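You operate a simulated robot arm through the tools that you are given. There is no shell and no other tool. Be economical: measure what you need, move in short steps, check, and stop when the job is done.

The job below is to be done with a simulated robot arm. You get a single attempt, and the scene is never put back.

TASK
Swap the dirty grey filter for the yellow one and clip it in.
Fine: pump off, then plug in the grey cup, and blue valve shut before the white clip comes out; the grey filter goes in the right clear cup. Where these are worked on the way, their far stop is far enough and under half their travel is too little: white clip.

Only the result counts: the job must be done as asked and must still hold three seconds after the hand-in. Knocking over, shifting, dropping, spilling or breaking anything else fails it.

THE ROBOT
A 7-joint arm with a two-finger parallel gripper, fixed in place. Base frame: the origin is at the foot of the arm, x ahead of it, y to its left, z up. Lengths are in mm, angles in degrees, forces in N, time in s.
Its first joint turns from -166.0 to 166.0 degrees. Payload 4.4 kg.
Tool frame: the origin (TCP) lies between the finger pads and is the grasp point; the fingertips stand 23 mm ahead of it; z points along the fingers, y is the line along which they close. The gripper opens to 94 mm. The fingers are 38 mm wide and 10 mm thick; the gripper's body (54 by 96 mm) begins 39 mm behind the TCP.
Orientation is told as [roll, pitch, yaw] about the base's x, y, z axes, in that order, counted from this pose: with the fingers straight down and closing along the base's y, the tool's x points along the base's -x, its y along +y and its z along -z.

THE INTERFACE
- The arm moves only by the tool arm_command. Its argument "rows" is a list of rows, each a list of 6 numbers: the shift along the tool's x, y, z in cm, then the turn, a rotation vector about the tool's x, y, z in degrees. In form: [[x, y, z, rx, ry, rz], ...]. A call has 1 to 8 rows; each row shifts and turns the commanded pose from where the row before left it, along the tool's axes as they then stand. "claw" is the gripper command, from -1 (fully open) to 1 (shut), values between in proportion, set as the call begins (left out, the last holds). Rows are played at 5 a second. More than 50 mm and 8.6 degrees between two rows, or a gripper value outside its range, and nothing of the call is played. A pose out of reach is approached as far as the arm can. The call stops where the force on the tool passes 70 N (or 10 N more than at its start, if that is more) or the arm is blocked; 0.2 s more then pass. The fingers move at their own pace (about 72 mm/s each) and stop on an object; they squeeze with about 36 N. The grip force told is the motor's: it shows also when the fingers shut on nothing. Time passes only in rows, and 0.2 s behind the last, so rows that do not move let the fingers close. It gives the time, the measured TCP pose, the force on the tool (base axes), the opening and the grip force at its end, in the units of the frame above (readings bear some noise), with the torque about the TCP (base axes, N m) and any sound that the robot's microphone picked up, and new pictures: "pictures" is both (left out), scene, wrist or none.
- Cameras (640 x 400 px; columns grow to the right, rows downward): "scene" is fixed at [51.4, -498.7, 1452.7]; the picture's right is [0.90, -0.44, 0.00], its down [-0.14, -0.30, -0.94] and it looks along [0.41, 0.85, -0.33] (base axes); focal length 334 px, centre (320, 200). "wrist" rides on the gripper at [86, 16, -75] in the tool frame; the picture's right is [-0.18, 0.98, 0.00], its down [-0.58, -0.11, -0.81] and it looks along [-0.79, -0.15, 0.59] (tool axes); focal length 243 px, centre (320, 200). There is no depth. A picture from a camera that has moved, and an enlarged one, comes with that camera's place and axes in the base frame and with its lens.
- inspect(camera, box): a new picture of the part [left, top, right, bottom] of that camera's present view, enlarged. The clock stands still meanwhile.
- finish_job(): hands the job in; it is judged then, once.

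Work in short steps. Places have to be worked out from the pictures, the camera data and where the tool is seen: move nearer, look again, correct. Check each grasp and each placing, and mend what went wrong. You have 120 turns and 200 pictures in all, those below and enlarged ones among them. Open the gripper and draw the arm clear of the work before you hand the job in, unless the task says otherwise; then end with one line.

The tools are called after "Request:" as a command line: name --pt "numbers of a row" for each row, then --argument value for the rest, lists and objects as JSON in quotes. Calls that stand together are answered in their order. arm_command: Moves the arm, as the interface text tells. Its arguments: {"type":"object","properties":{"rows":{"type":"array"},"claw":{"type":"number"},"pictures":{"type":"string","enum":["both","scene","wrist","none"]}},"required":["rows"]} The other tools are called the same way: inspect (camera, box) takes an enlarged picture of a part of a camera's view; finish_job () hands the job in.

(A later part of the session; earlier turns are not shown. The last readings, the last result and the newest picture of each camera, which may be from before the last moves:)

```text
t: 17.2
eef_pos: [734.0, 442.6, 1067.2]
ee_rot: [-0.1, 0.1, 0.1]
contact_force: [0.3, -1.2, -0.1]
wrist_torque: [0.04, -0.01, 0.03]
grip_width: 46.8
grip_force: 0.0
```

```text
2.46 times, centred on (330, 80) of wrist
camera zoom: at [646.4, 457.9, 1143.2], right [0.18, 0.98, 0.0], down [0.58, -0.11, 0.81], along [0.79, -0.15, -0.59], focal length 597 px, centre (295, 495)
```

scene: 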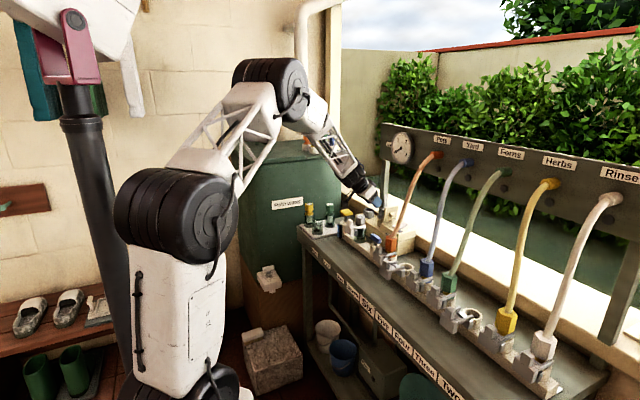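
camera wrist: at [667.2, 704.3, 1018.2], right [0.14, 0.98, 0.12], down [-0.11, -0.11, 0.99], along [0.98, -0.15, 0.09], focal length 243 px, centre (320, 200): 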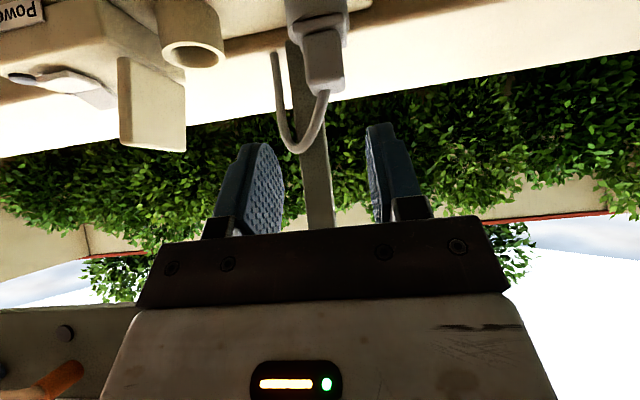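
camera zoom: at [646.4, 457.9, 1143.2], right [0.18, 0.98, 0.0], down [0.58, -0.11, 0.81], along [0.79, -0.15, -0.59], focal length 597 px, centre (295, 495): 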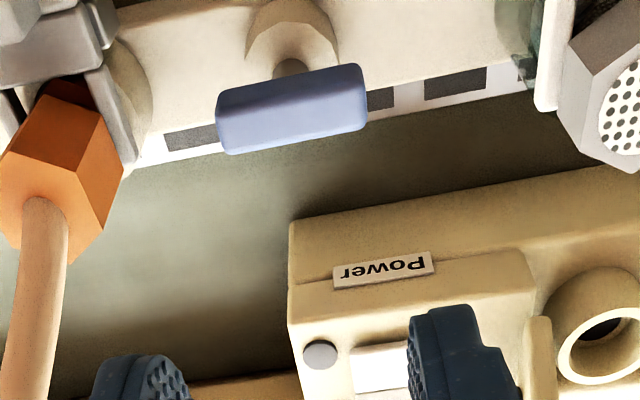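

The handle lies along the bar (valve open), centred near (737,439,897). I turn the tool 90° about its axis so the fingers close across the handle.

Request:
arm_command --pt "0 0 0 0 0 8.2" --pt "0 0 0 0 0 8.2" --pt "0 0 0 0 0 8.2" --pt "0 0 0 0 0 8.2" --pt "0 0 0 0 0 8.2" --pt "0 0 0 0 0 8.2" --pt "0 0 0 0 0 8.2" --pt "0 0 0 0 0 8.2" --pictures "none" --claw -0.2

Request:
arm_command --pt "0 0 0 0 0 8.2" --pt "0 0 0 0 0 8.2" --pt "0 0 0 0 0 8.1" --pt "0 0 4 0 0 0" --pt "0 0 4 0 0 0" --pictures "both"

Request:
inspect --camera "wrist" --box '[220, 0, 460, 200]'

Request:
inspect --camera "scene" --box '[340, 180, 420, 260]'

```text
t: 19.0
eef_pos: [734.2, 443.8, 1067.9]
ee_rot: [-0.1, 0.0, -65.7]
contact_force: [0.3, 0.2, 0.7]
wrist_torque: [0.0, 0.05, -0.02]
grip_width: 56.6
grip_force: 0.0
```

```text
t: 20.2
eef_pos: [736.3, 444.1, 989.1]
ee_rot: [0.1, 0.0, -90.2]
contact_force: [0.2, -0.6, 0.8]
wrist_torque: [-0.04, -0.01, 0.0]
grip_width: 56.5
grip_force: 0.1
camera wrist: at [751.2, 529.4, 1065.0], right [0.98, -0.19, 0.0], down [-0.11, -0.58, 0.81], along [-0.15, -0.79, -0.59], focal length 243 px, centre (320, 200)
```

scene: 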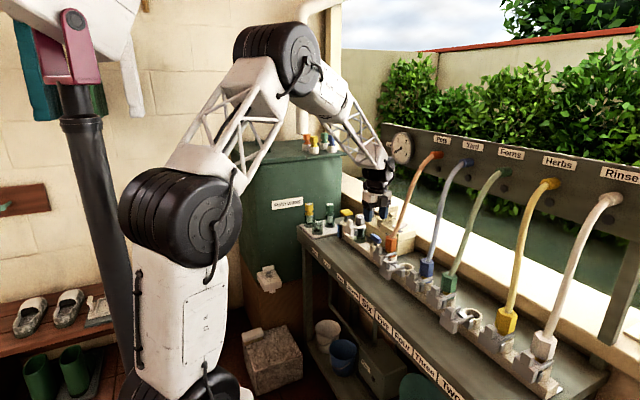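
wrist: 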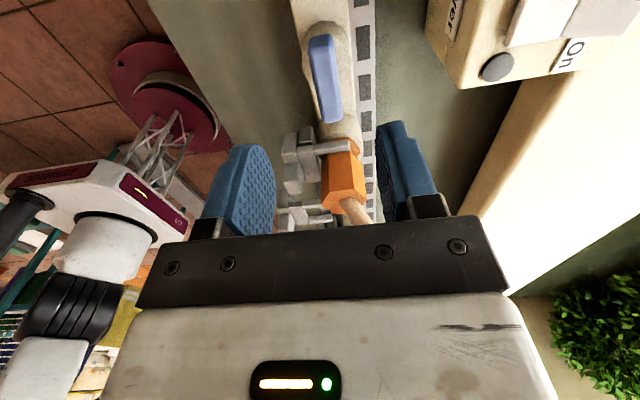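

```text
2.00 times, centred on (340, 100) of wrist
camera zoom: at [751.2, 529.4, 1065.0], right [0.98, -0.19, 0.0], down [-0.11, -0.58, 0.81], along [-0.15, -0.79, -0.59], focal length 485 px, centre (280, 400)
```

zoom: 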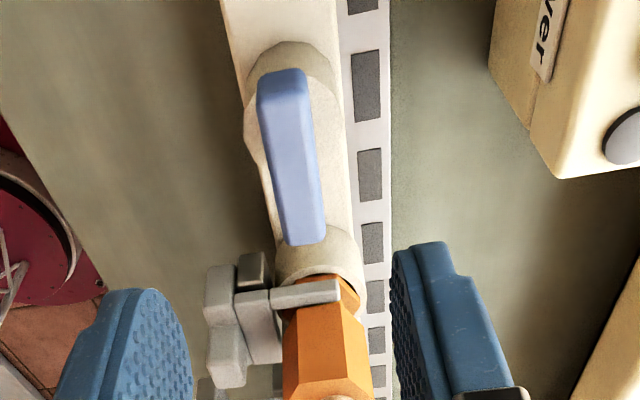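

```text
5.00 times, centred on (380, 220) of scene
camera zoom: at [51.4, -498.7, 1452.7], right [0.9, -0.44, 0.0], down [-0.14, -0.3, -0.94], along [0.41, 0.85, -0.33], focal length 1669 px, centre (20, 100)
```

zoom: 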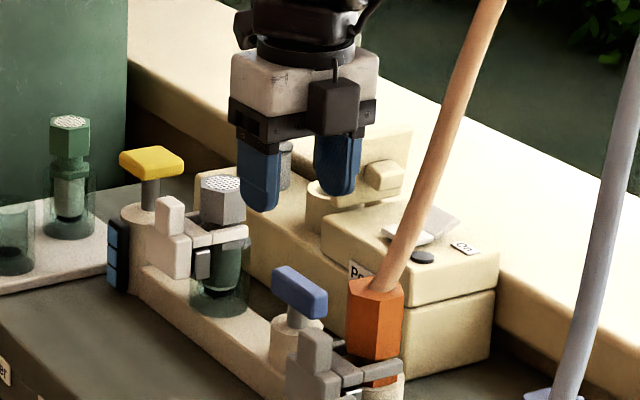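

The handle is centred at about (740,442), its top at about 904, and it is 17 mm thick. I descend around it.

Request:
arm_command --pt "-0.1 0.2 2.8 0 0 0" --pt "-0.1 0.2 2.8 0 0 0" --pt "0 0 2.6 0 0 0" --pictures "wrist"

Request:
inspect --camera "scene" --box '[340, 180, 420, 260]'

```text
t: 21.0
eef_pos: [738.7, 443.8, 908.4]
ee_rot: [0.1, 0.0, -90.0]
contact_force: [0.4, -0.4, -0.1]
wrist_torque: [0.03, 0.0, -0.02]
grip_width: 56.1
grip_force: 0.1
camera wrist: at [754.4, 528.4, 983.8], right [0.98, -0.19, 0.0], down [-0.11, -0.58, 0.81], along [-0.15, -0.79, -0.59], focal length 243 px, centre (320, 200)
```

wrist: 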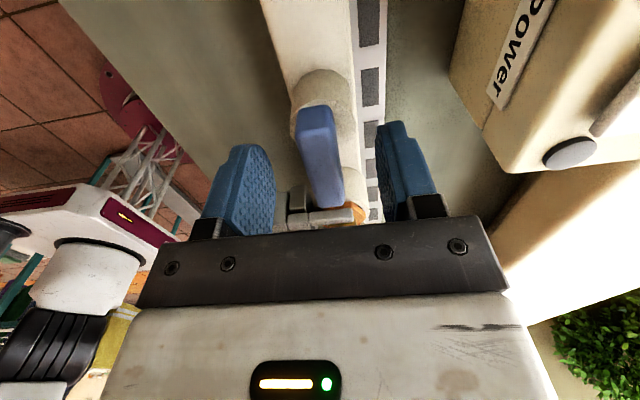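

```text
5.00 times, centred on (380, 220) of scene
camera zoom: at [51.4, -498.7, 1452.7], right [0.9, -0.44, 0.0], down [-0.14, -0.3, -0.94], along [0.41, 0.85, -0.33], focal length 1669 px, centre (20, 100)
```

zoom: 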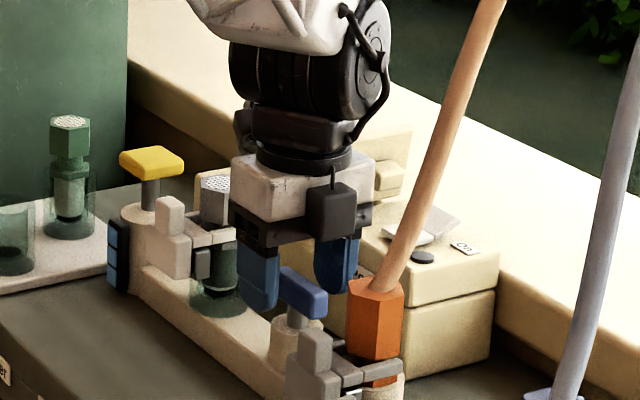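

The handle is between the pads, so I close.

Request:
arm_command --pt "0 0 0.2 0 0 0" --pt "0 0 0 0 0 0" --pt "0 0 0 0 0 0" --pictures "wrist" --claw 1

```text
t: 21.8
eef_pos: [739.4, 443.7, 905.8]
ee_rot: [0.1, 0.2, -90.1]
contact_force: [47.5, 5.4, -13.6]
wrist_torque: [1.26, -0.16, 0.08]
grip_width: 16.7
grip_force: 45.1
camera wrist: at [755.6, 527.7, 981.2], right [0.98, -0.19, 0.0], down [-0.11, -0.58, 0.81], along [-0.15, -0.79, -0.59], focal length 243 px, centre (320, 200)
```

wrist: 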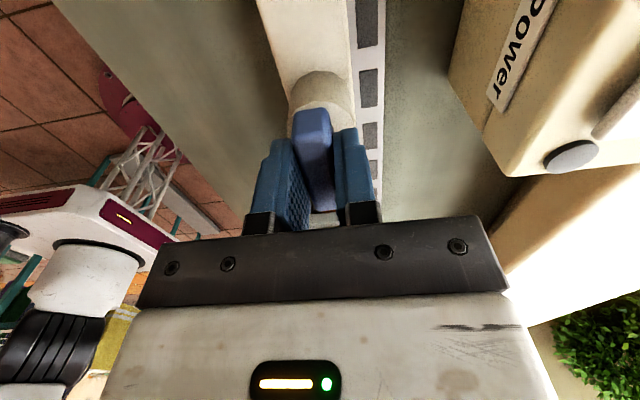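

There is a 47 N side load in +x, so the jaw is off-centre. I shift +x by 3 mm to relieve it.

Request:
arm_command --pt "0 0.15 0 0 0 0" --pt "0 0.15 0 0 0 0" --pictures "none"

```text
t: 22.4
eef_pos: [740.1, 442.4, 905.8]
ee_rot: [-0.1, 0.0, -90.1]
contact_force: [-8.6, 2.8, 13.3]
wrist_torque: [1.03, 0.06, 0.0]
grip_width: 17.0
grip_force: 45.1
```

The side load is relieved. I test a small clockwise turn and watch the torque.

Request:
arm_command --pt "0 0 0 0 0 5" --pt "0 0 0 0 0 5" --pictures "none"

```text
t: 23.0
eef_pos: [739.6, 442.9, 906.3]
ee_rot: [0.1, 0.0, -100.1]
contact_force: [-25.8, 19.2, 21.5]
wrist_torque: [-0.47, 0.47, -0.05]
grip_width: 16.9
grip_force: 44.6
```

It turned without much torque. I look to see whether the handle followed.

Request:
inspect --camera "wrist" --box '[240, 60, 400, 240]'

Request:
inspect --camera "scene" --box '[360, 205, 410, 255]'

```text
2.22 times, centred on (320, 150) of wrist
camera zoom: at [771.0, 523.5, 981.1], right [0.94, -0.35, 0.0], down [-0.21, -0.55, 0.81], along [-0.29, -0.75, -0.59], focal length 539 px, centre (320, 311)
```

zoom: 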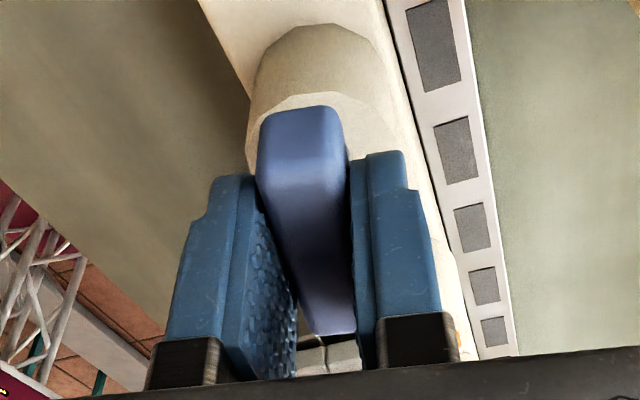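

```text
8.00 times, centred on (385, 230) of scene
camera zoom: at [51.4, -498.7, 1452.7], right [0.9, -0.44, 0.0], down [-0.14, -0.3, -0.94], along [0.41, 0.85, -0.33], focal length 2671 px, centre (-200, -40)
```

zoom: 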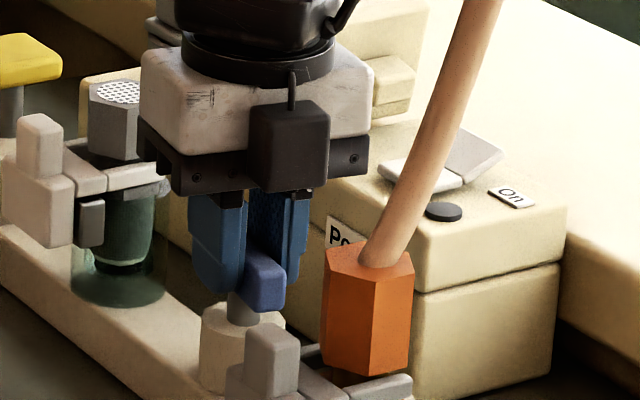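

The handle turns with the fingers. I continue clockwise in a few more steps.

Request:
arm_command --pt "0.1 -0.1 0 0 0 7" --pt "0 0 0 0 0 8" --pt "0 0 0 0 0 8" --pictures "none"

```text
t: 23.8
eef_pos: [741.4, 442.1, 904.8]
ee_rot: [0.1, 0.1, -123.2]
contact_force: [-2.9, 5.1, 23.8]
wrist_torque: [0.66, -0.21, -0.01]
grip_width: 17.0
grip_force: 44.7
```

Forces are low, so I keep turning toward the full quarter turn.

Request:
arm_command --pt "0 0 0 0 0 8" --pt "0 0 0 0 0 8" --pt "0 0 0 0 0 8" --pt "0 0 0 0 0 8" --pictures "none"

```text
t: 24.8
eef_pos: [746.9, 445.7, 918.4]
ee_rot: [-1.1, 0.4, -142.0]
contact_force: [-4.4, 35.3, -17.1]
wrist_torque: [0.88, -0.7, -0.22]
grip_width: 17.0
grip_force: 45.3
out of reach, approached as far as the arm can: row 3, 4
stopped in row 4: the force on the tool passed its limit at 101 N (the readings are from after the stop); the commanded pose is now the measured one
```

The wrist ran out of its own turning range at yaw −142. I check the state before regripping.

Request:
inspect --camera "wrist" --box '[240, 60, 400, 240]'

Request:
inspect --camera "scene" --box '[340, 190, 420, 260]'

```text
2.22 times, centred on (320, 150) of wrist
camera zoom: at [824.5, 482.8, 994.9], right [0.46, -0.89, -0.02], down [-0.52, -0.29, 0.8], along [-0.72, -0.36, -0.59], focal length 539 px, centre (320, 311)
```

zoom: 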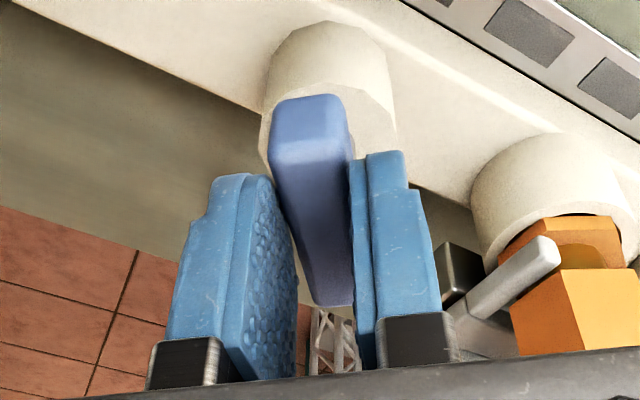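

```text
5.71 times, centred on (380, 225) of scene
camera zoom: at [51.4, -498.7, 1452.7], right [0.9, -0.44, 0.0], down [-0.14, -0.3, -0.94], along [0.41, 0.85, -0.33], focal length 1908 px, centre (-23, 57)
```

zoom: 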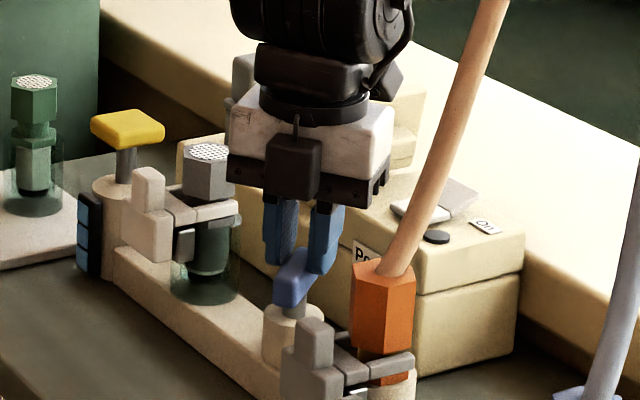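

The handle has turned about 50° clockwise. I release, rise and turn the tool back 180° to regrip from the other side (yaw +38).

Request:
arm_command --pt "0 0 0 0 0 0" --pt "0 0 0 0 0 0" --pt "0 0 -3 0 0 0" --pt "0 0 -4 0 0 0" --pt "0 0 -2 0 0 -8.2" --pt "0 0 0 0 0 -8.2" --pt "0 0 0 0 0 -8.2" --pt "0 0 0 0 0 -8.2" --pictures "none" --claw -0.2

Request:
arm_command --pt "0 0 0 0 0 -8.2" --pt "0 0 0 0 0 -8.2" --pt "0 0 0 0 0 -8.2" --pt "0 0 0 0 0 -8.2" --pt "0 0 0 0 0 -8.2" --pt "0 0 0 0 0 -8.2" --pt "0 0 0 0 0 -8.2" --pt "0 0 0 0 0 -8.2" --pictures "none"

Request:
arm_command --pt "0 0 0 0 0 -8.2" --pt "0 0 0 0 0 -8.2" --pt "0 0 0 0 0 -8.2" --pt "0 0 0 0 0 -8.2" --pt "0 0 0 0 0 -8.2" --pt "0 0 0 0 0 -8.2" --pt "0 0 0 0 0 -8.2" --pt "0 0 0 0 0 -8.2" --pictures "wrist"

Request:
inspect --camera "wrist" --box '[220, 0, 420, 140]'

Request:
inspect --camera "scene" --box '[340, 190, 420, 260]'

```text
t: 26.6
eef_pos: [748.8, 440.0, 1009.3]
ee_rot: [-0.8, 0.9, -109.1]
contact_force: [-0.2, 0.5, 0.4]
wrist_torque: [0.01, -0.01, -0.03]
grip_width: 56.3
grip_force: 0.0
```

```text
t: 28.4
eef_pos: [748.4, 441.6, 1009.4]
ee_rot: [0.4, 1.0, -43.4]
contact_force: [0.8, 0.6, 0.3]
wrist_torque: [0.0, 0.01, 0.02]
grip_width: 56.2
grip_force: 0.2
```

```text
t: 30.2
eef_pos: [747.5, 440.8, 1010.6]
ee_rot: [1.2, -0.1, 22.3]
contact_force: [0.1, 0.1, -0.2]
wrist_torque: [0.0, -0.03, 0.0]
grip_width: 56.7
grip_force: 0.2
camera wrist: at [660.9, 421.0, 1085.8], right [-0.2, 0.98, 0.02], down [0.58, 0.1, 0.8], along [0.79, 0.17, -0.59], focal length 243 px, centre (320, 200)
```

wrist: 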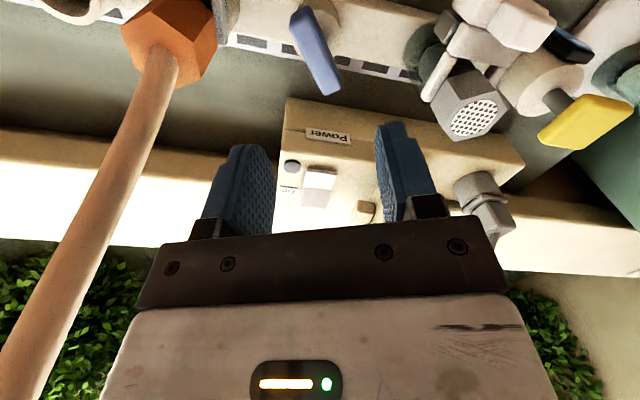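

```text
2.86 times, centred on (320, 70) of wrist
camera zoom: at [660.9, 421.0, 1085.8], right [-0.2, 0.98, 0.02], down [0.58, 0.1, 0.8], along [0.79, 0.17, -0.59], focal length 693 px, centre (320, 571)
```

zoom: 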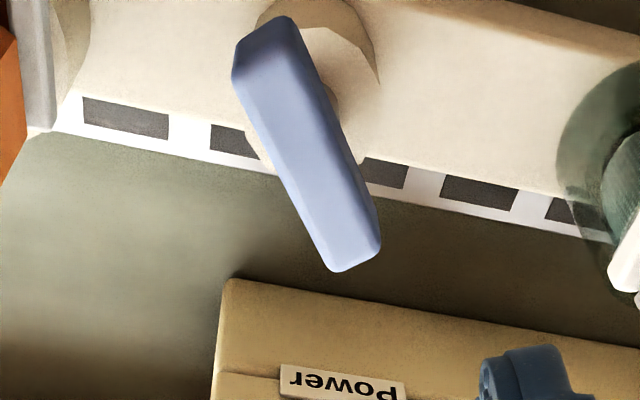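

```text
5.71 times, centred on (380, 225) of scene
camera zoom: at [51.4, -498.7, 1452.7], right [0.9, -0.44, 0.0], down [-0.14, -0.3, -0.94], along [0.41, 0.85, -0.33], focal length 1908 px, centre (-23, 57)
```

zoom: 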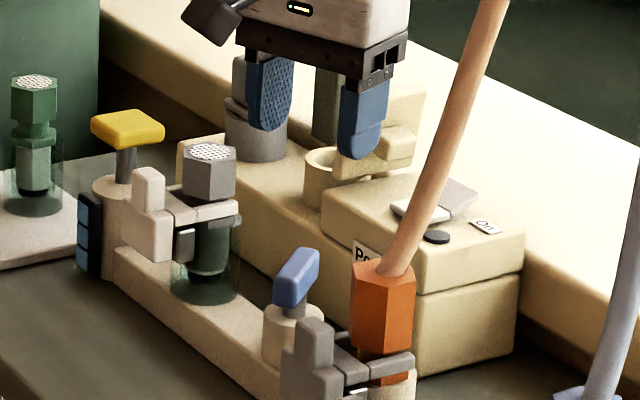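

The handle is at about 37°, centred near (739,440). I rotate to match and descend around it.

Request:
arm_command --pt "0 0 0 1.1 0.45 -7.3" --pt "0 0 0 0 0 -7.3" --pt "0.32 0.24 3.5 0 0 0" --pt "0.32 0.24 3.5 0 0 0" --pt "0 0 1.8 0 0 0" --pictures "wrist"

Request:
inspect --camera "scene" --box '[340, 190, 420, 260]'

```text
t: 31.4
eef_pos: [739.7, 441.6, 923.2]
ee_rot: [0.1, 0.2, 36.6]
contact_force: [-1.0, 0.0, 0.1]
wrist_torque: [0.04, -0.02, -0.01]
grip_width: 56.5
grip_force: 0.1
camera wrist: at [659.8, 401.0, 998.7], right [-0.44, 0.9, 0.0], down [0.53, 0.26, 0.8], along [0.72, 0.35, -0.6], focal length 243 px, centre (320, 200)
```

wrist: 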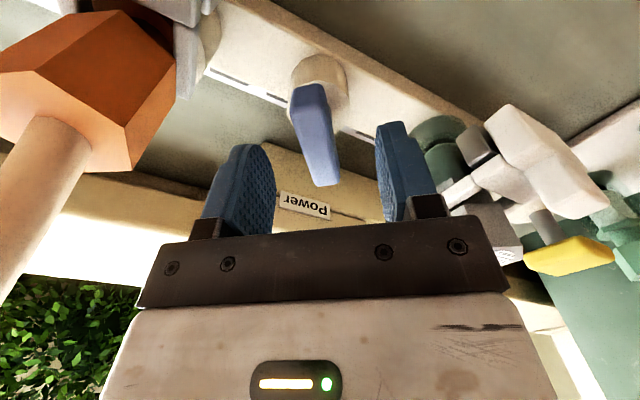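

```text
5.71 times, centred on (380, 225) of scene
camera zoom: at [51.4, -498.7, 1452.7], right [0.9, -0.44, 0.0], down [-0.14, -0.3, -0.94], along [0.41, 0.85, -0.33], focal length 1908 px, centre (-23, 57)
```

zoom: 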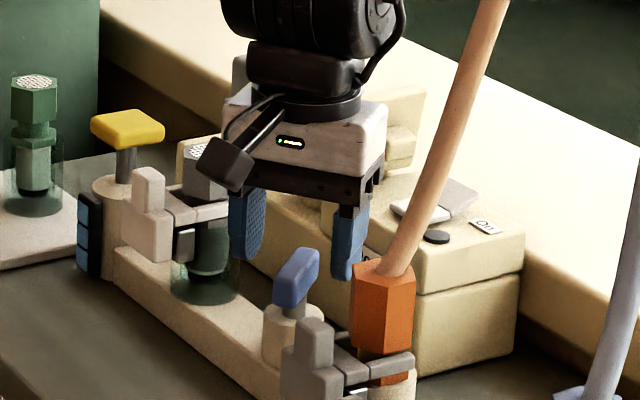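

The alignment looks good. I lower 18 mm and close.

Request:
arm_command --pt "0 0 1.8 0 0 0" --pt "0 0 0 0 0 0" --pictures "none"

Request:
arm_command --pt "0 0 0 0 0 0" --pt "0 0 0 0 0 0" --pt "0 0 0 0 0 0" --pictures "wrist" --claw 1

```text
t: 32.0
eef_pos: [737.9, 440.0, 905.4]
ee_rot: [0.1, 0.3, 36.6]
contact_force: [-0.2, 0.6, -1.2]
wrist_torque: [-0.02, -0.03, 0.01]
grip_width: 56.3
grip_force: 0.1
```

```text
t: 32.8
eef_pos: [740.3, 439.4, 905.0]
ee_rot: [0.0, 0.3, 36.6]
contact_force: [17.4, -23.8, -2.2]
wrist_torque: [-0.44, -0.27, -0.03]
grip_width: 16.7
grip_force: 44.9
camera wrist: at [659.8, 399.9, 981.3], right [-0.44, 0.9, 0.0], down [0.54, 0.26, 0.8], along [0.72, 0.35, -0.6], focal length 243 px, centre (320, 200)
```

wrist: 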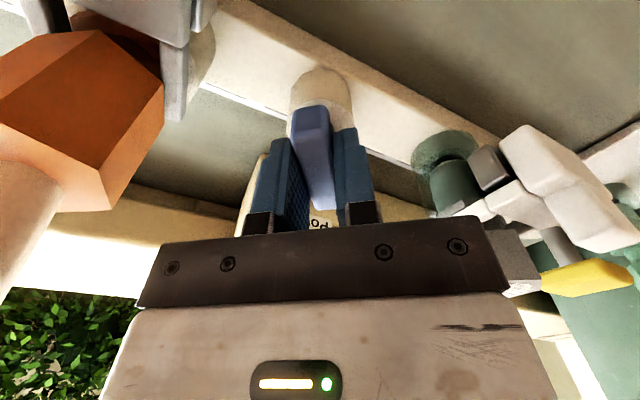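

Gripped again. I continue clockwise with a small centring shift.

Request:
arm_command --pt "0 -0.12 0 0 0 7" --pt "0 0 0 0 0 8" --pt "0 0 0 0 0 8" --pictures "none"

```text
t: 33.6
eef_pos: [739.0, 439.9, 905.2]
ee_rot: [0.0, 0.2, 13.5]
contact_force: [-18.3, -21.9, 16.1]
wrist_torque: [-0.19, 0.67, -0.02]
grip_width: 17.1
grip_force: 45.1
```

Request:
arm_command --pt "0.05 -0.1 0 0 0 6" --pt "0 0 0 0 0 6" --pt "0 0 0 0 0 4" --pictures "wrist"

Request:
inspect --camera "scene" --box '[340, 190, 420, 260]'

```text
t: 34.4
eef_pos: [739.1, 439.8, 904.8]
ee_rot: [-0.1, 0.2, -2.3]
contact_force: [-20.7, 6.7, 18.3]
wrist_torque: [0.08, 0.3, 1.82]
grip_width: 17.8
grip_force: 44.7
camera wrist: at [653.4, 458.7, 980.8], right [0.22, 0.97, 0.0], down [0.58, -0.13, 0.8], along [0.78, -0.18, -0.59], focal length 243 px, centre (320, 200)
```

wrist: 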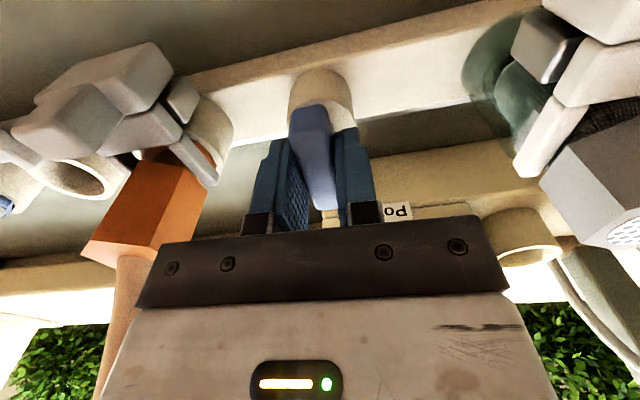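

```text
5.71 times, centred on (380, 225) of scene
camera zoom: at [51.4, -498.7, 1452.7], right [0.9, -0.44, 0.0], down [-0.14, -0.3, -0.94], along [0.41, 0.85, -0.33], focal length 1908 px, centre (-23, 57)
```

zoom: 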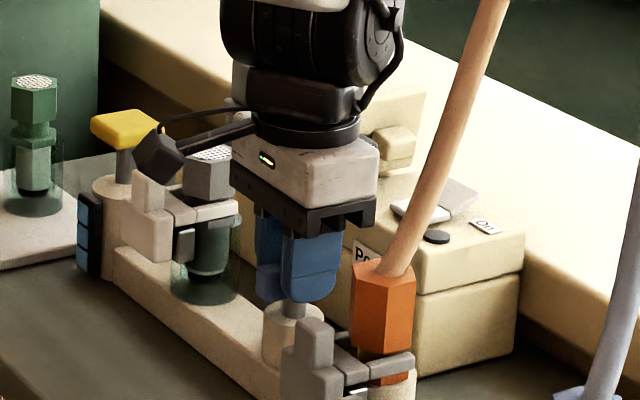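

The torque rose to 1.8 Nm at a right angle to the bar: the shut stop. I release and rise, then go to look at the white clip.

Request:
arm_command --pt "0 0 0 0 0 0" --pt "0 0 0 0 0 0" --pt "0 0 -4 0 0 0" --pt "0 0 -4 0 0 -2.3" --pt "2.5 3.5 -2.5 0 0 0" --pt "2.5 3.5 -1 0 0 0" --pt "2 3.5 0 0 0 0" --pictures "wrist" --claw 0

Request:
inspect --camera "wrist" --box '[220, 0, 480, 200]'

Request:
inspect --camera "scene" --box '[340, 200, 390, 250]'

```text
t: 36.0
eef_pos: [668.7, 544.5, 1021.2]
ee_rot: [-0.1, 0.1, -0.1]
contact_force: [-0.6, -0.3, 0.2]
wrist_torque: [-0.02, -0.04, 0.02]
grip_width: 47.0
grip_force: 0.0
camera wrist: at [582.2, 559.3, 1097.4], right [0.19, 0.98, 0.0], down [0.58, -0.11, 0.8], along [0.79, -0.15, -0.59], focal length 243 px, centre (320, 200)
```

wrist: 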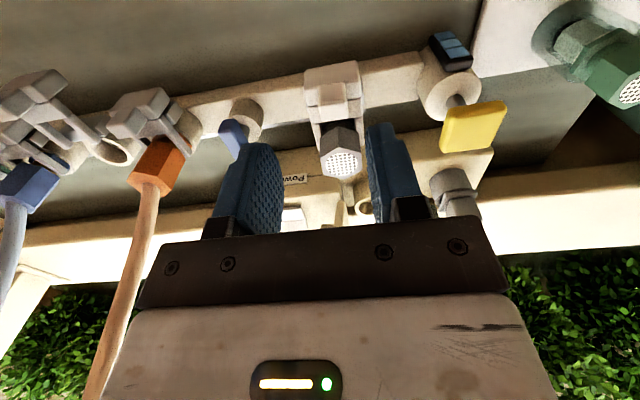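

```text
2.00 times, centred on (350, 100) of wrist
camera zoom: at [582.2, 559.3, 1097.4], right [0.19, 0.98, 0.0], down [0.58, -0.11, 0.8], along [0.79, -0.15, -0.59], focal length 485 px, centre (260, 400)
```

zoom: 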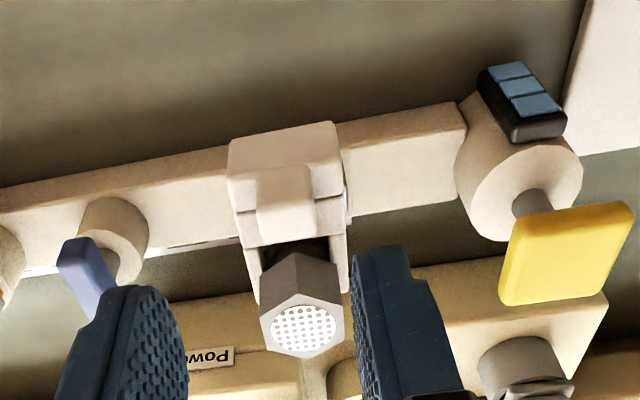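

```text
8.00 times, centred on (365, 225) of scene
camera zoom: at [51.4, -498.7, 1452.7], right [0.9, -0.44, 0.0], down [-0.14, -0.3, -0.94], along [0.41, 0.85, -0.33], focal length 2671 px, centre (-40, 0)
```

zoom: 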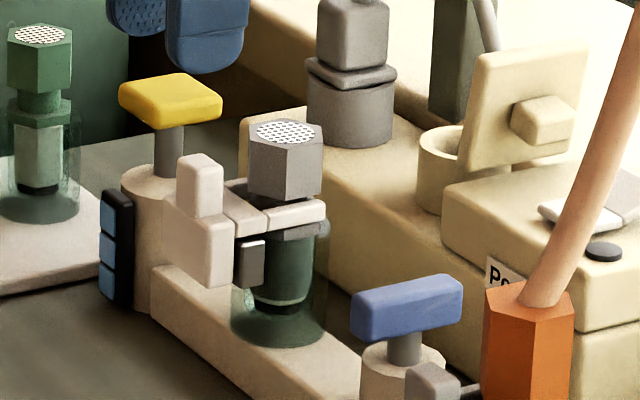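

The clip has an upright tab, its top at about (686,548,942), and it should slide out toward −x. I bring the open jaws over the tab.

Request:
arm_command --pt "-0.85 0.2 2.5 0 0 0" --pt "-0.85 0.15 2.5 0 0 0" --pt "0 0 1.0 0 0 0" --pictures "wrist"

Request:
inspect --camera "scene" --box '[340, 190, 400, 250]'

```text
t: 36.8
eef_pos: [688.8, 546.4, 960.3]
ee_rot: [-0.1, 0.2, -0.1]
contact_force: [0.0, -0.2, 0.0]
wrist_torque: [-0.01, 0.01, 0.0]
grip_width: 46.9
grip_force: 0.0
camera wrist: at [601.2, 562.9, 1036.3], right [0.18, 0.98, 0.0], down [0.58, -0.11, 0.8], along [0.79, -0.15, -0.59], focal length 243 px, centre (320, 200)
```

wrist: 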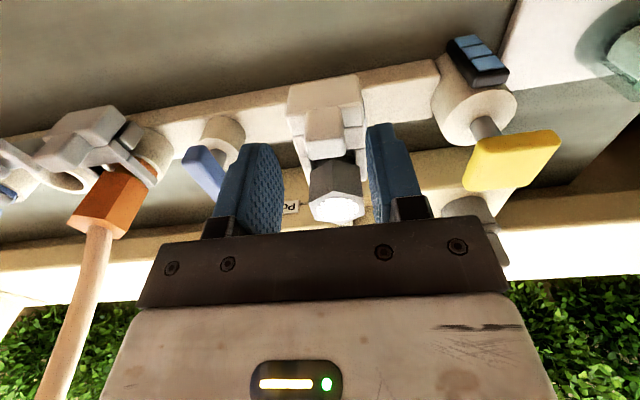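

```text
6.67 times, centred on (370, 220) of scene
camera zoom: at [51.4, -498.7, 1452.7], right [0.9, -0.44, 0.0], down [-0.14, -0.3, -0.94], along [0.41, 0.85, -0.33], focal length 2226 px, centre (-13, 67)
```

zoom: 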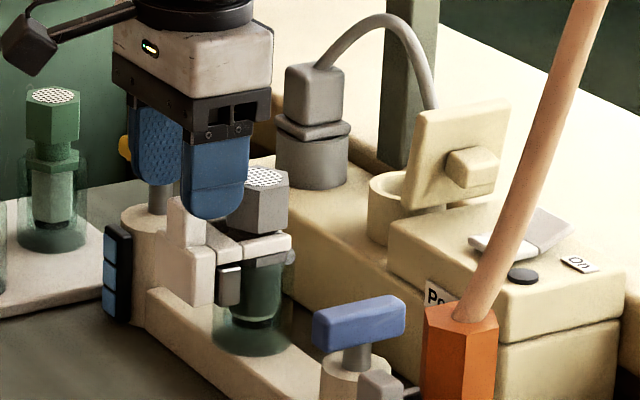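

I enlarge to measure the tab's height and x-position against the fingertips.

Request:
inspect --camera "wrist" --box '[260, 60, 400, 230]'

```text
2.35 times, centred on (330, 145) of wrist
camera zoom: at [601.2, 562.9, 1036.3], right [0.18, 0.98, 0.0], down [0.58, -0.11, 0.8], along [0.79, -0.15, -0.59], focal length 571 px, centre (296, 329)
```

zoom: 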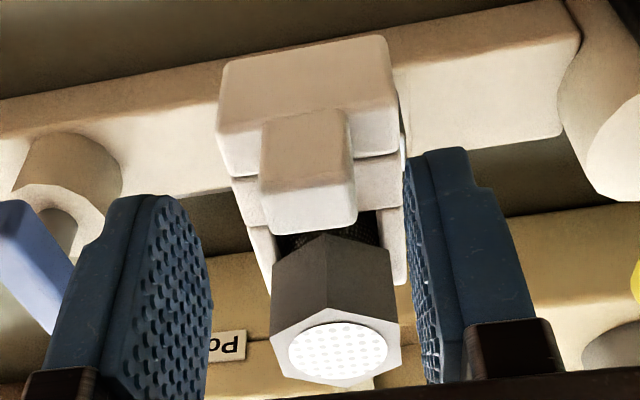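

Tab: x 675–686, y centre about 550.5, z 922–946. I centre on it and go down 11 mm, then close.

Request:
arm_command --pt "0.8 0.38 0 0 0 0" --pt "0 0 1.15 0 0 0" --pt "0 0 0 0 0 0" --pictures "none"

Request:
arm_command --pt "0 0 0 0 0 0" --pt "0 0 0 0 0 0" --pt "0 0 0 0 0 0" --pictures "wrist" --claw 1

Request:
inspect --camera "scene" --box '[340, 190, 400, 250]'

```text
t: 37.6
eef_pos: [679.4, 552.0, 949.4]
ee_rot: [-0.1, 0.3, -0.1]
contact_force: [0.3, -0.8, -0.1]
wrist_torque: [0.02, -0.02, -0.03]
grip_width: 46.9
grip_force: 0.0
```

```text
t: 38.4
eef_pos: [680.6, 550.1, 949.8]
ee_rot: [-0.2, 0.3, 0.0]
contact_force: [-3.6, -33.0, 6.4]
wrist_torque: [-0.65, 0.14, -0.29]
grip_width: 21.5
grip_force: 44.3
camera wrist: at [593.8, 565.6, 1025.1], right [0.19, 0.98, 0.0], down [0.59, -0.11, 0.8], along [0.79, -0.15, -0.6], focal length 243 px, centre (320, 200)
```

wrist: 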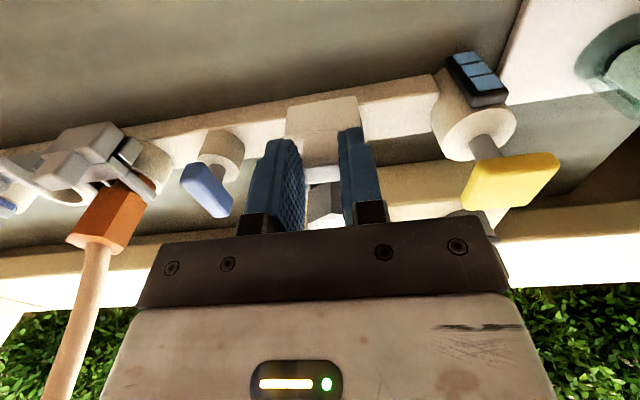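

```text
6.67 times, centred on (370, 220) of scene
camera zoom: at [51.4, -498.7, 1452.7], right [0.9, -0.44, 0.0], down [-0.14, -0.3, -0.94], along [0.41, 0.85, -0.33], focal length 2226 px, centre (-13, 67)
```

zoom: 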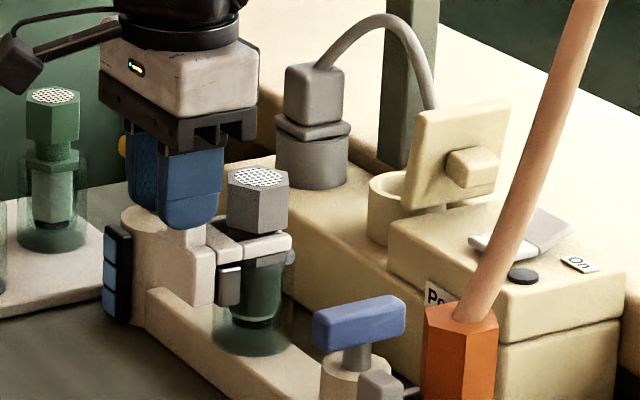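

The tab is gripped at 21.5 mm. I relieve the side load and pull toward −x.

Request:
arm_command --pt "0 -0.15 0 0 0 0" --pt "0.6 0 0 0 0 0" --pt "0.8 0 0 0 0 0" --pictures "none"

Request:
inspect --camera "scene" --box '[340, 190, 400, 250]'

```text
t: 39.2
eef_pos: [666.3, 550.5, 949.1]
ee_rot: [-0.2, 0.2, 0.0]
contact_force: [0.5, -5.8, 6.2]
wrist_torque: [-0.1, -0.36, 0.01]
grip_width: 21.6
grip_force: 45.4
```

```text
6.67 times, centred on (370, 220) of scene
camera zoom: at [51.4, -498.7, 1452.7], right [0.9, -0.44, 0.0], down [-0.14, -0.3, -0.94], along [0.41, 0.85, -0.33], focal length 2226 px, centre (-13, 67)
```

zoom: 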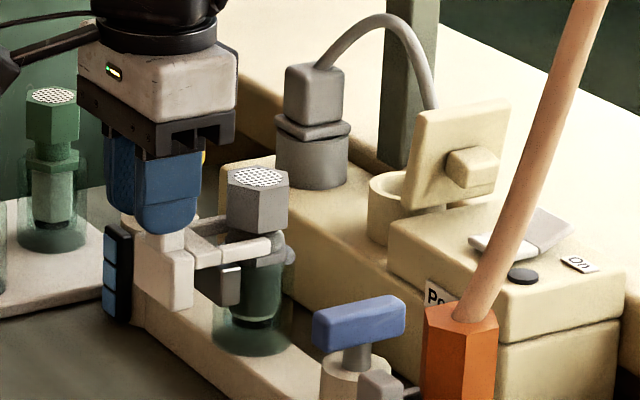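

The clip slides freely with the tab. I keep pulling toward its far stop.

Request:
arm_command --pt "0.8 0 0 0 0 0" --pt "0.8 0 0 0 0 0" --pt "0.8 0 0 0 0 0" --pt "0.8 0 0 0 0 0" --pictures "none"

Request:
inspect --camera "scene" --box '[330, 190, 390, 250]'

```text
t: 40.2
eef_pos: [634.0, 549.2, 948.1]
ee_rot: [-0.1, 0.2, -0.2]
contact_force: [32.8, 7.5, 1.2]
wrist_torque: [0.16, -0.67, 0.09]
grip_width: 21.5
grip_force: 45.7
```

```text
6.67 times, centred on (360, 220) of scene
camera zoom: at [51.4, -498.7, 1452.7], right [0.9, -0.44, 0.0], down [-0.14, -0.3, -0.94], along [0.41, 0.85, -0.33], focal length 2226 px, centre (53, 67)
```

zoom: 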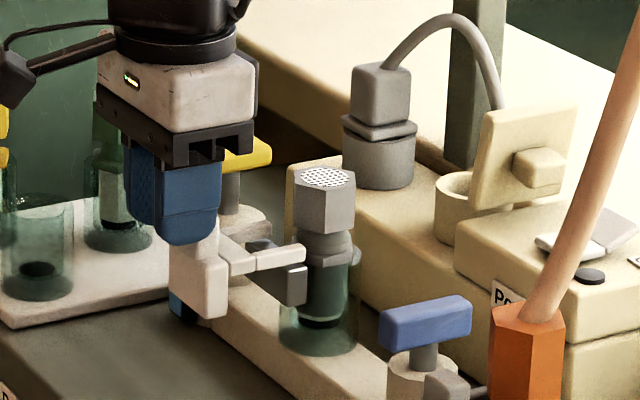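

33 N at 46 mm: the far stop. I release, rise and check that the clip stays out.

Request:
arm_command --pt "0 0 0 0 0 0" --pt "0 0 0 0 0 0" --pt "0 0 -4 0 0 0" --pt "0 0 -4 0 0 0" --pt "-3 0 -2 0 0 0" --pt "-3 0 0 0 0 0" --pictures "wrist" --claw 0

Request:
inspect --camera "wrist" --box '[240, 20, 400, 180]'

Request:
inspect --camera "scene" --box '[340, 195, 390, 245]'

```text
t: 41.6
eef_pos: [696.1, 548.6, 1048.5]
ee_rot: [-0.1, 0.3, 0.0]
contact_force: [0.1, 0.1, 0.8]
wrist_torque: [0.02, -0.01, 0.01]
grip_width: 46.9
grip_force: 0.0
camera wrist: at [609.0, 565.1, 1123.4], right [0.18, 0.98, 0.0], down [0.59, -0.11, 0.8], along [0.79, -0.15, -0.59], focal length 243 px, centre (320, 200)
```

wrist: 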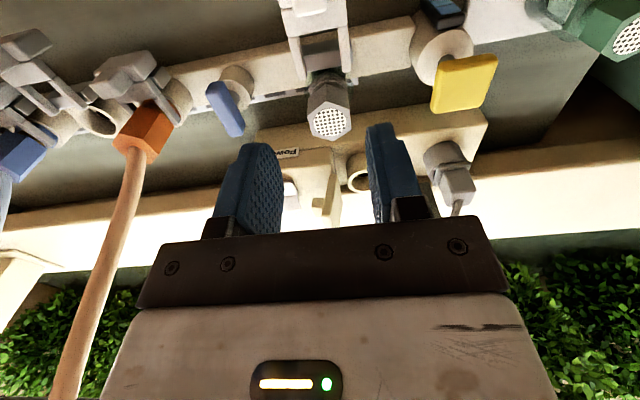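

```text
2.50 times, centred on (320, 100) of wrist
camera zoom: at [609.0, 565.1, 1123.4], right [0.18, 0.98, 0.0], down [0.59, -0.11, 0.8], along [0.79, -0.15, -0.59], focal length 606 px, centre (320, 450)
```

zoom: 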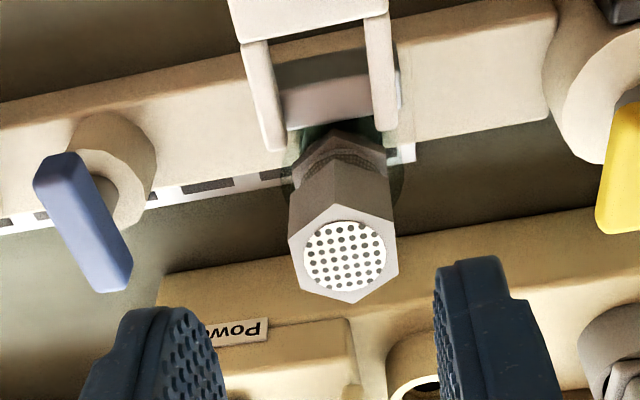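

```text
8.00 times, centred on (365, 220) of scene
camera zoom: at [51.4, -498.7, 1452.7], right [0.9, -0.44, 0.0], down [-0.14, -0.3, -0.94], along [0.41, 0.85, -0.33], focal length 2671 px, centre (-40, 40)
```

zoom: 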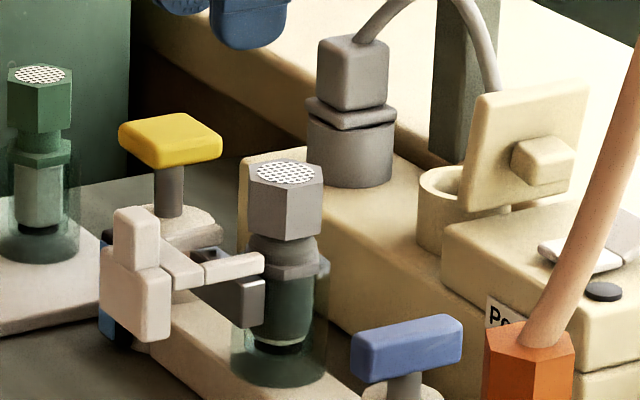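

The clip stays out. The grey filter hex is centred at about (738,549), its top at about 946, with flats facing ±y. I move above it.

Request:
arm_command --pt "-4.2 0.05 0 0 0 0" --pt "0 0 3 0 0 0" --pt "0 0 3 0 0 0" --pt "0 0 1.5 0 0 0" --pictures "none"

Request:
inspect --camera "wrist" --box '[220, 60, 420, 240]'

Request:
inspect --camera "scene" --box '[340, 185, 400, 245]'

```text
t: 42.6
eef_pos: [736.6, 550.7, 971.7]
ee_rot: [-0.1, 0.2, -0.1]
contact_force: [-0.1, 0.6, 0.4]
wrist_torque: [-0.03, 0.0, -0.01]
grip_width: 47.0
grip_force: 0.1
```

```text
2.22 times, centred on (320, 150) of wrist
camera zoom: at [649.6, 564.9, 1047.7], right [0.19, 0.98, 0.0], down [0.58, -0.11, 0.8], along [0.79, -0.15, -0.59], focal length 539 px, centre (320, 311)
```

zoom: 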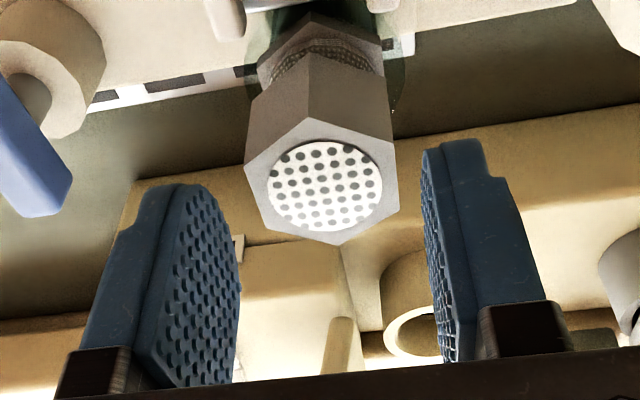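

```text
6.67 times, centred on (370, 215) of scene
camera zoom: at [51.4, -498.7, 1452.7], right [0.9, -0.44, 0.0], down [-0.14, -0.3, -0.94], along [0.41, 0.85, -0.33], focal length 2226 px, centre (-13, 100)
```

zoom: 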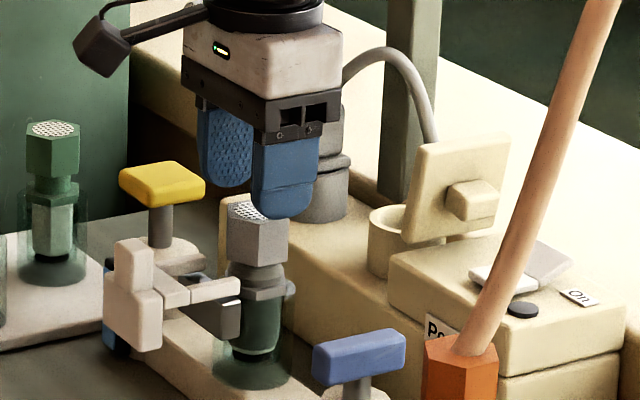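

The hex is well centred at (737,550). I descend and grip it.

Request:
arm_command --pt "0 -0.05 1.7 0 0 0" --pt "0 0 1.65 0 0 0" --pictures "none"

Request:
arm_command --pt "0 0 0 0 0 0" --pt "0 0 0 0 0 0" --pt "0 0 0 0 0 0" --pictures "wrist" --claw 1

Request:
inspect --camera "scene" --box '[340, 185, 400, 245]'

```text
t: 43.2
eef_pos: [736.8, 548.8, 940.4]
ee_rot: [0.0, 0.2, -0.1]
contact_force: [0.3, -0.1, 0.3]
wrist_torque: [-0.01, 0.0, -0.03]
grip_width: 47.2
grip_force: 0.1
```

```text
t: 44.0
eef_pos: [736.5, 548.2, 940.8]
ee_rot: [-0.1, 0.2, -0.1]
contact_force: [-0.1, 0.0, 2.9]
wrist_torque: [0.05, 0.0, -0.02]
grip_width: 36.6
grip_force: 36.2
camera wrist: at [649.8, 563.7, 1016.0], right [0.19, 0.98, 0.0], down [0.58, -0.11, 0.8], along [0.79, -0.15, -0.59], focal length 243 px, centre (320, 200)
```

wrist: 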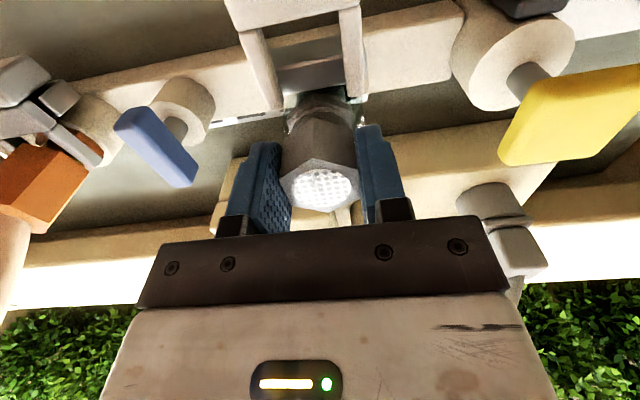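

```text
6.67 times, centred on (370, 215) of scene
camera zoom: at [51.4, -498.7, 1452.7], right [0.9, -0.44, 0.0], down [-0.14, -0.3, -0.94], along [0.41, 0.85, -0.33], focal length 2226 px, centre (-13, 100)
```

zoom: 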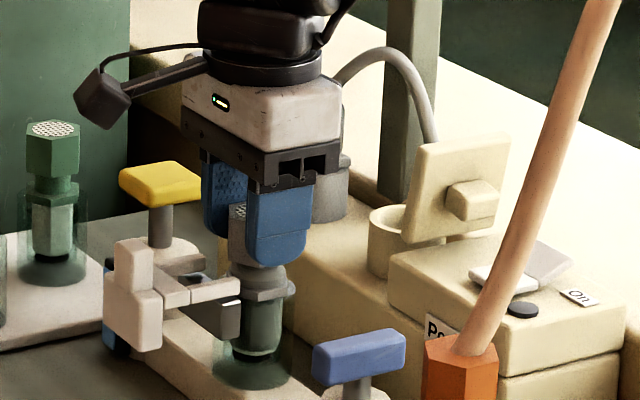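

Gripped at 36.6 mm (TCP 736.5, 548.2, 940.8). I lift straight up slowly.

Request:
arm_command --pt "0 0 -0.5 0 0 0" --pt "0 0 -1 0 0 0" --pt "0 0 -2 0 0 0" --pt "0 0 -3 0 0 0" --pt "0 0 -3 0 0 0" --pt "0 0 -3 0 0 0" --pictures "both"

Request:
inspect --camera "scene" --box '[290, 160, 400, 245]'

```text
t: 45.4
eef_pos: [735.6, 550.2, 1063.7]
ee_rot: [-0.1, 0.4, -0.2]
contact_force: [-0.5, 0.8, -1.1]
wrist_torque: [0.04, 0.02, -0.02]
grip_width: 36.7
grip_force: 36.1
camera wrist: at [648.2, 565.3, 1138.9], right [0.19, 0.98, 0.0], down [0.59, -0.11, 0.8], along [0.79, -0.15, -0.6], focal length 243 px, centre (320, 200)
```

scene: 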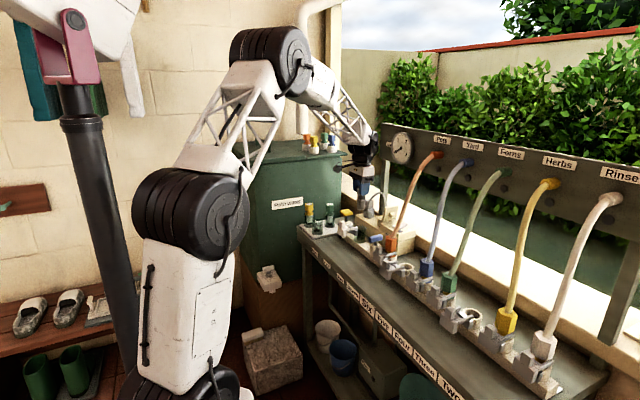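
wrist: 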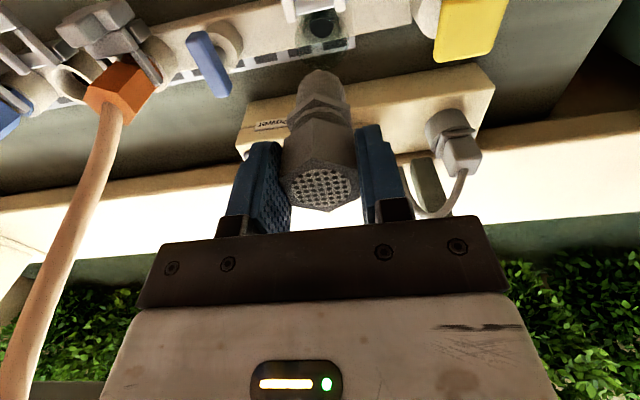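

```text
4.71 times, centred on (345, 202) of scene
camera zoom: at [51.4, -498.7, 1452.7], right [0.9, -0.44, 0.0], down [-0.14, -0.3, -0.94], along [0.41, 0.85, -0.33], focal length 1571 px, centre (202, 188)
```

zoom: 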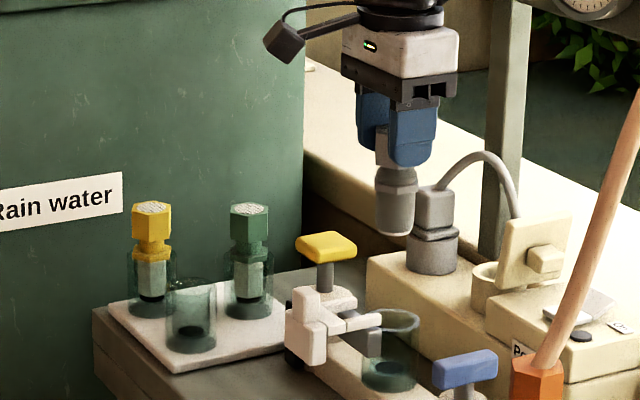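

The filter is out and hangs straight. I carry it high over to the tray and look for the empty cup (rough estimate 642,748).

Request:
arm_command --pt "1.9 3.5 0 0 0 0" --pt "1.9 3.5 0 0 0 0" --pt "1.9 3.5 0 0 0 0" --pt "1.9 3.5 0 0 0 0" --pt "1.9 3.5 0 0 0 0" --pictures "wrist"

Request:
inspect --camera "scene" --box '[290, 170, 370, 245]'

Request:
inspect --camera "wrist" --box '[240, 0, 460, 140]'

```text
t: 46.6
eef_pos: [641.3, 727.0, 1064.0]
ee_rot: [0.0, 0.3, -0.1]
contact_force: [0.3, -0.2, -0.5]
wrist_torque: [-0.01, -0.01, 0.05]
grip_width: 36.6
grip_force: 36.5
camera wrist: at [554.4, 741.6, 1139.9], right [0.19, 0.98, 0.0], down [0.58, -0.11, 0.8], along [0.79, -0.15, -0.59], focal length 243 px, centre (320, 200)
```

wrist: 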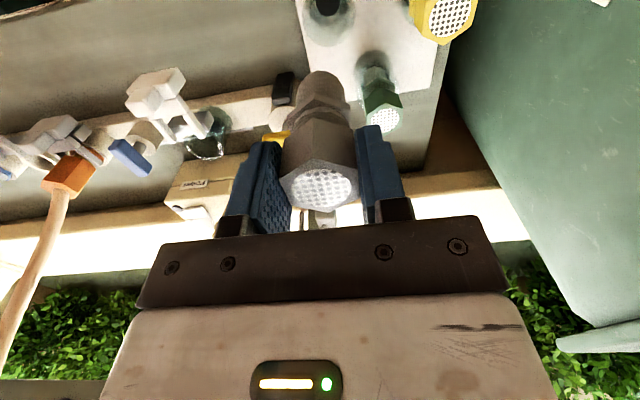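

```text
5.33 times, centred on (330, 208) of scene
camera zoom: at [51.4, -498.7, 1452.7], right [0.9, -0.44, 0.0], down [-0.14, -0.3, -0.94], along [0.41, 0.85, -0.33], focal length 1780 px, centre (267, 160)
```

zoom: 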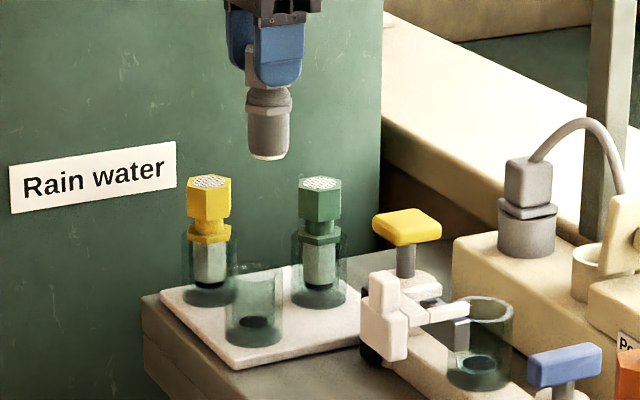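

```text
2.86 times, centred on (350, 70) of wrist
camera zoom: at [554.4, 741.6, 1139.9], right [0.19, 0.98, 0.0], down [0.58, -0.11, 0.8], along [0.79, -0.15, -0.59], focal length 693 px, centre (234, 571)
```

zoom: 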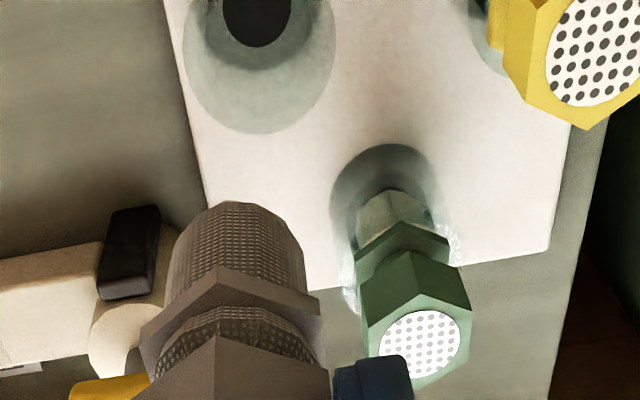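

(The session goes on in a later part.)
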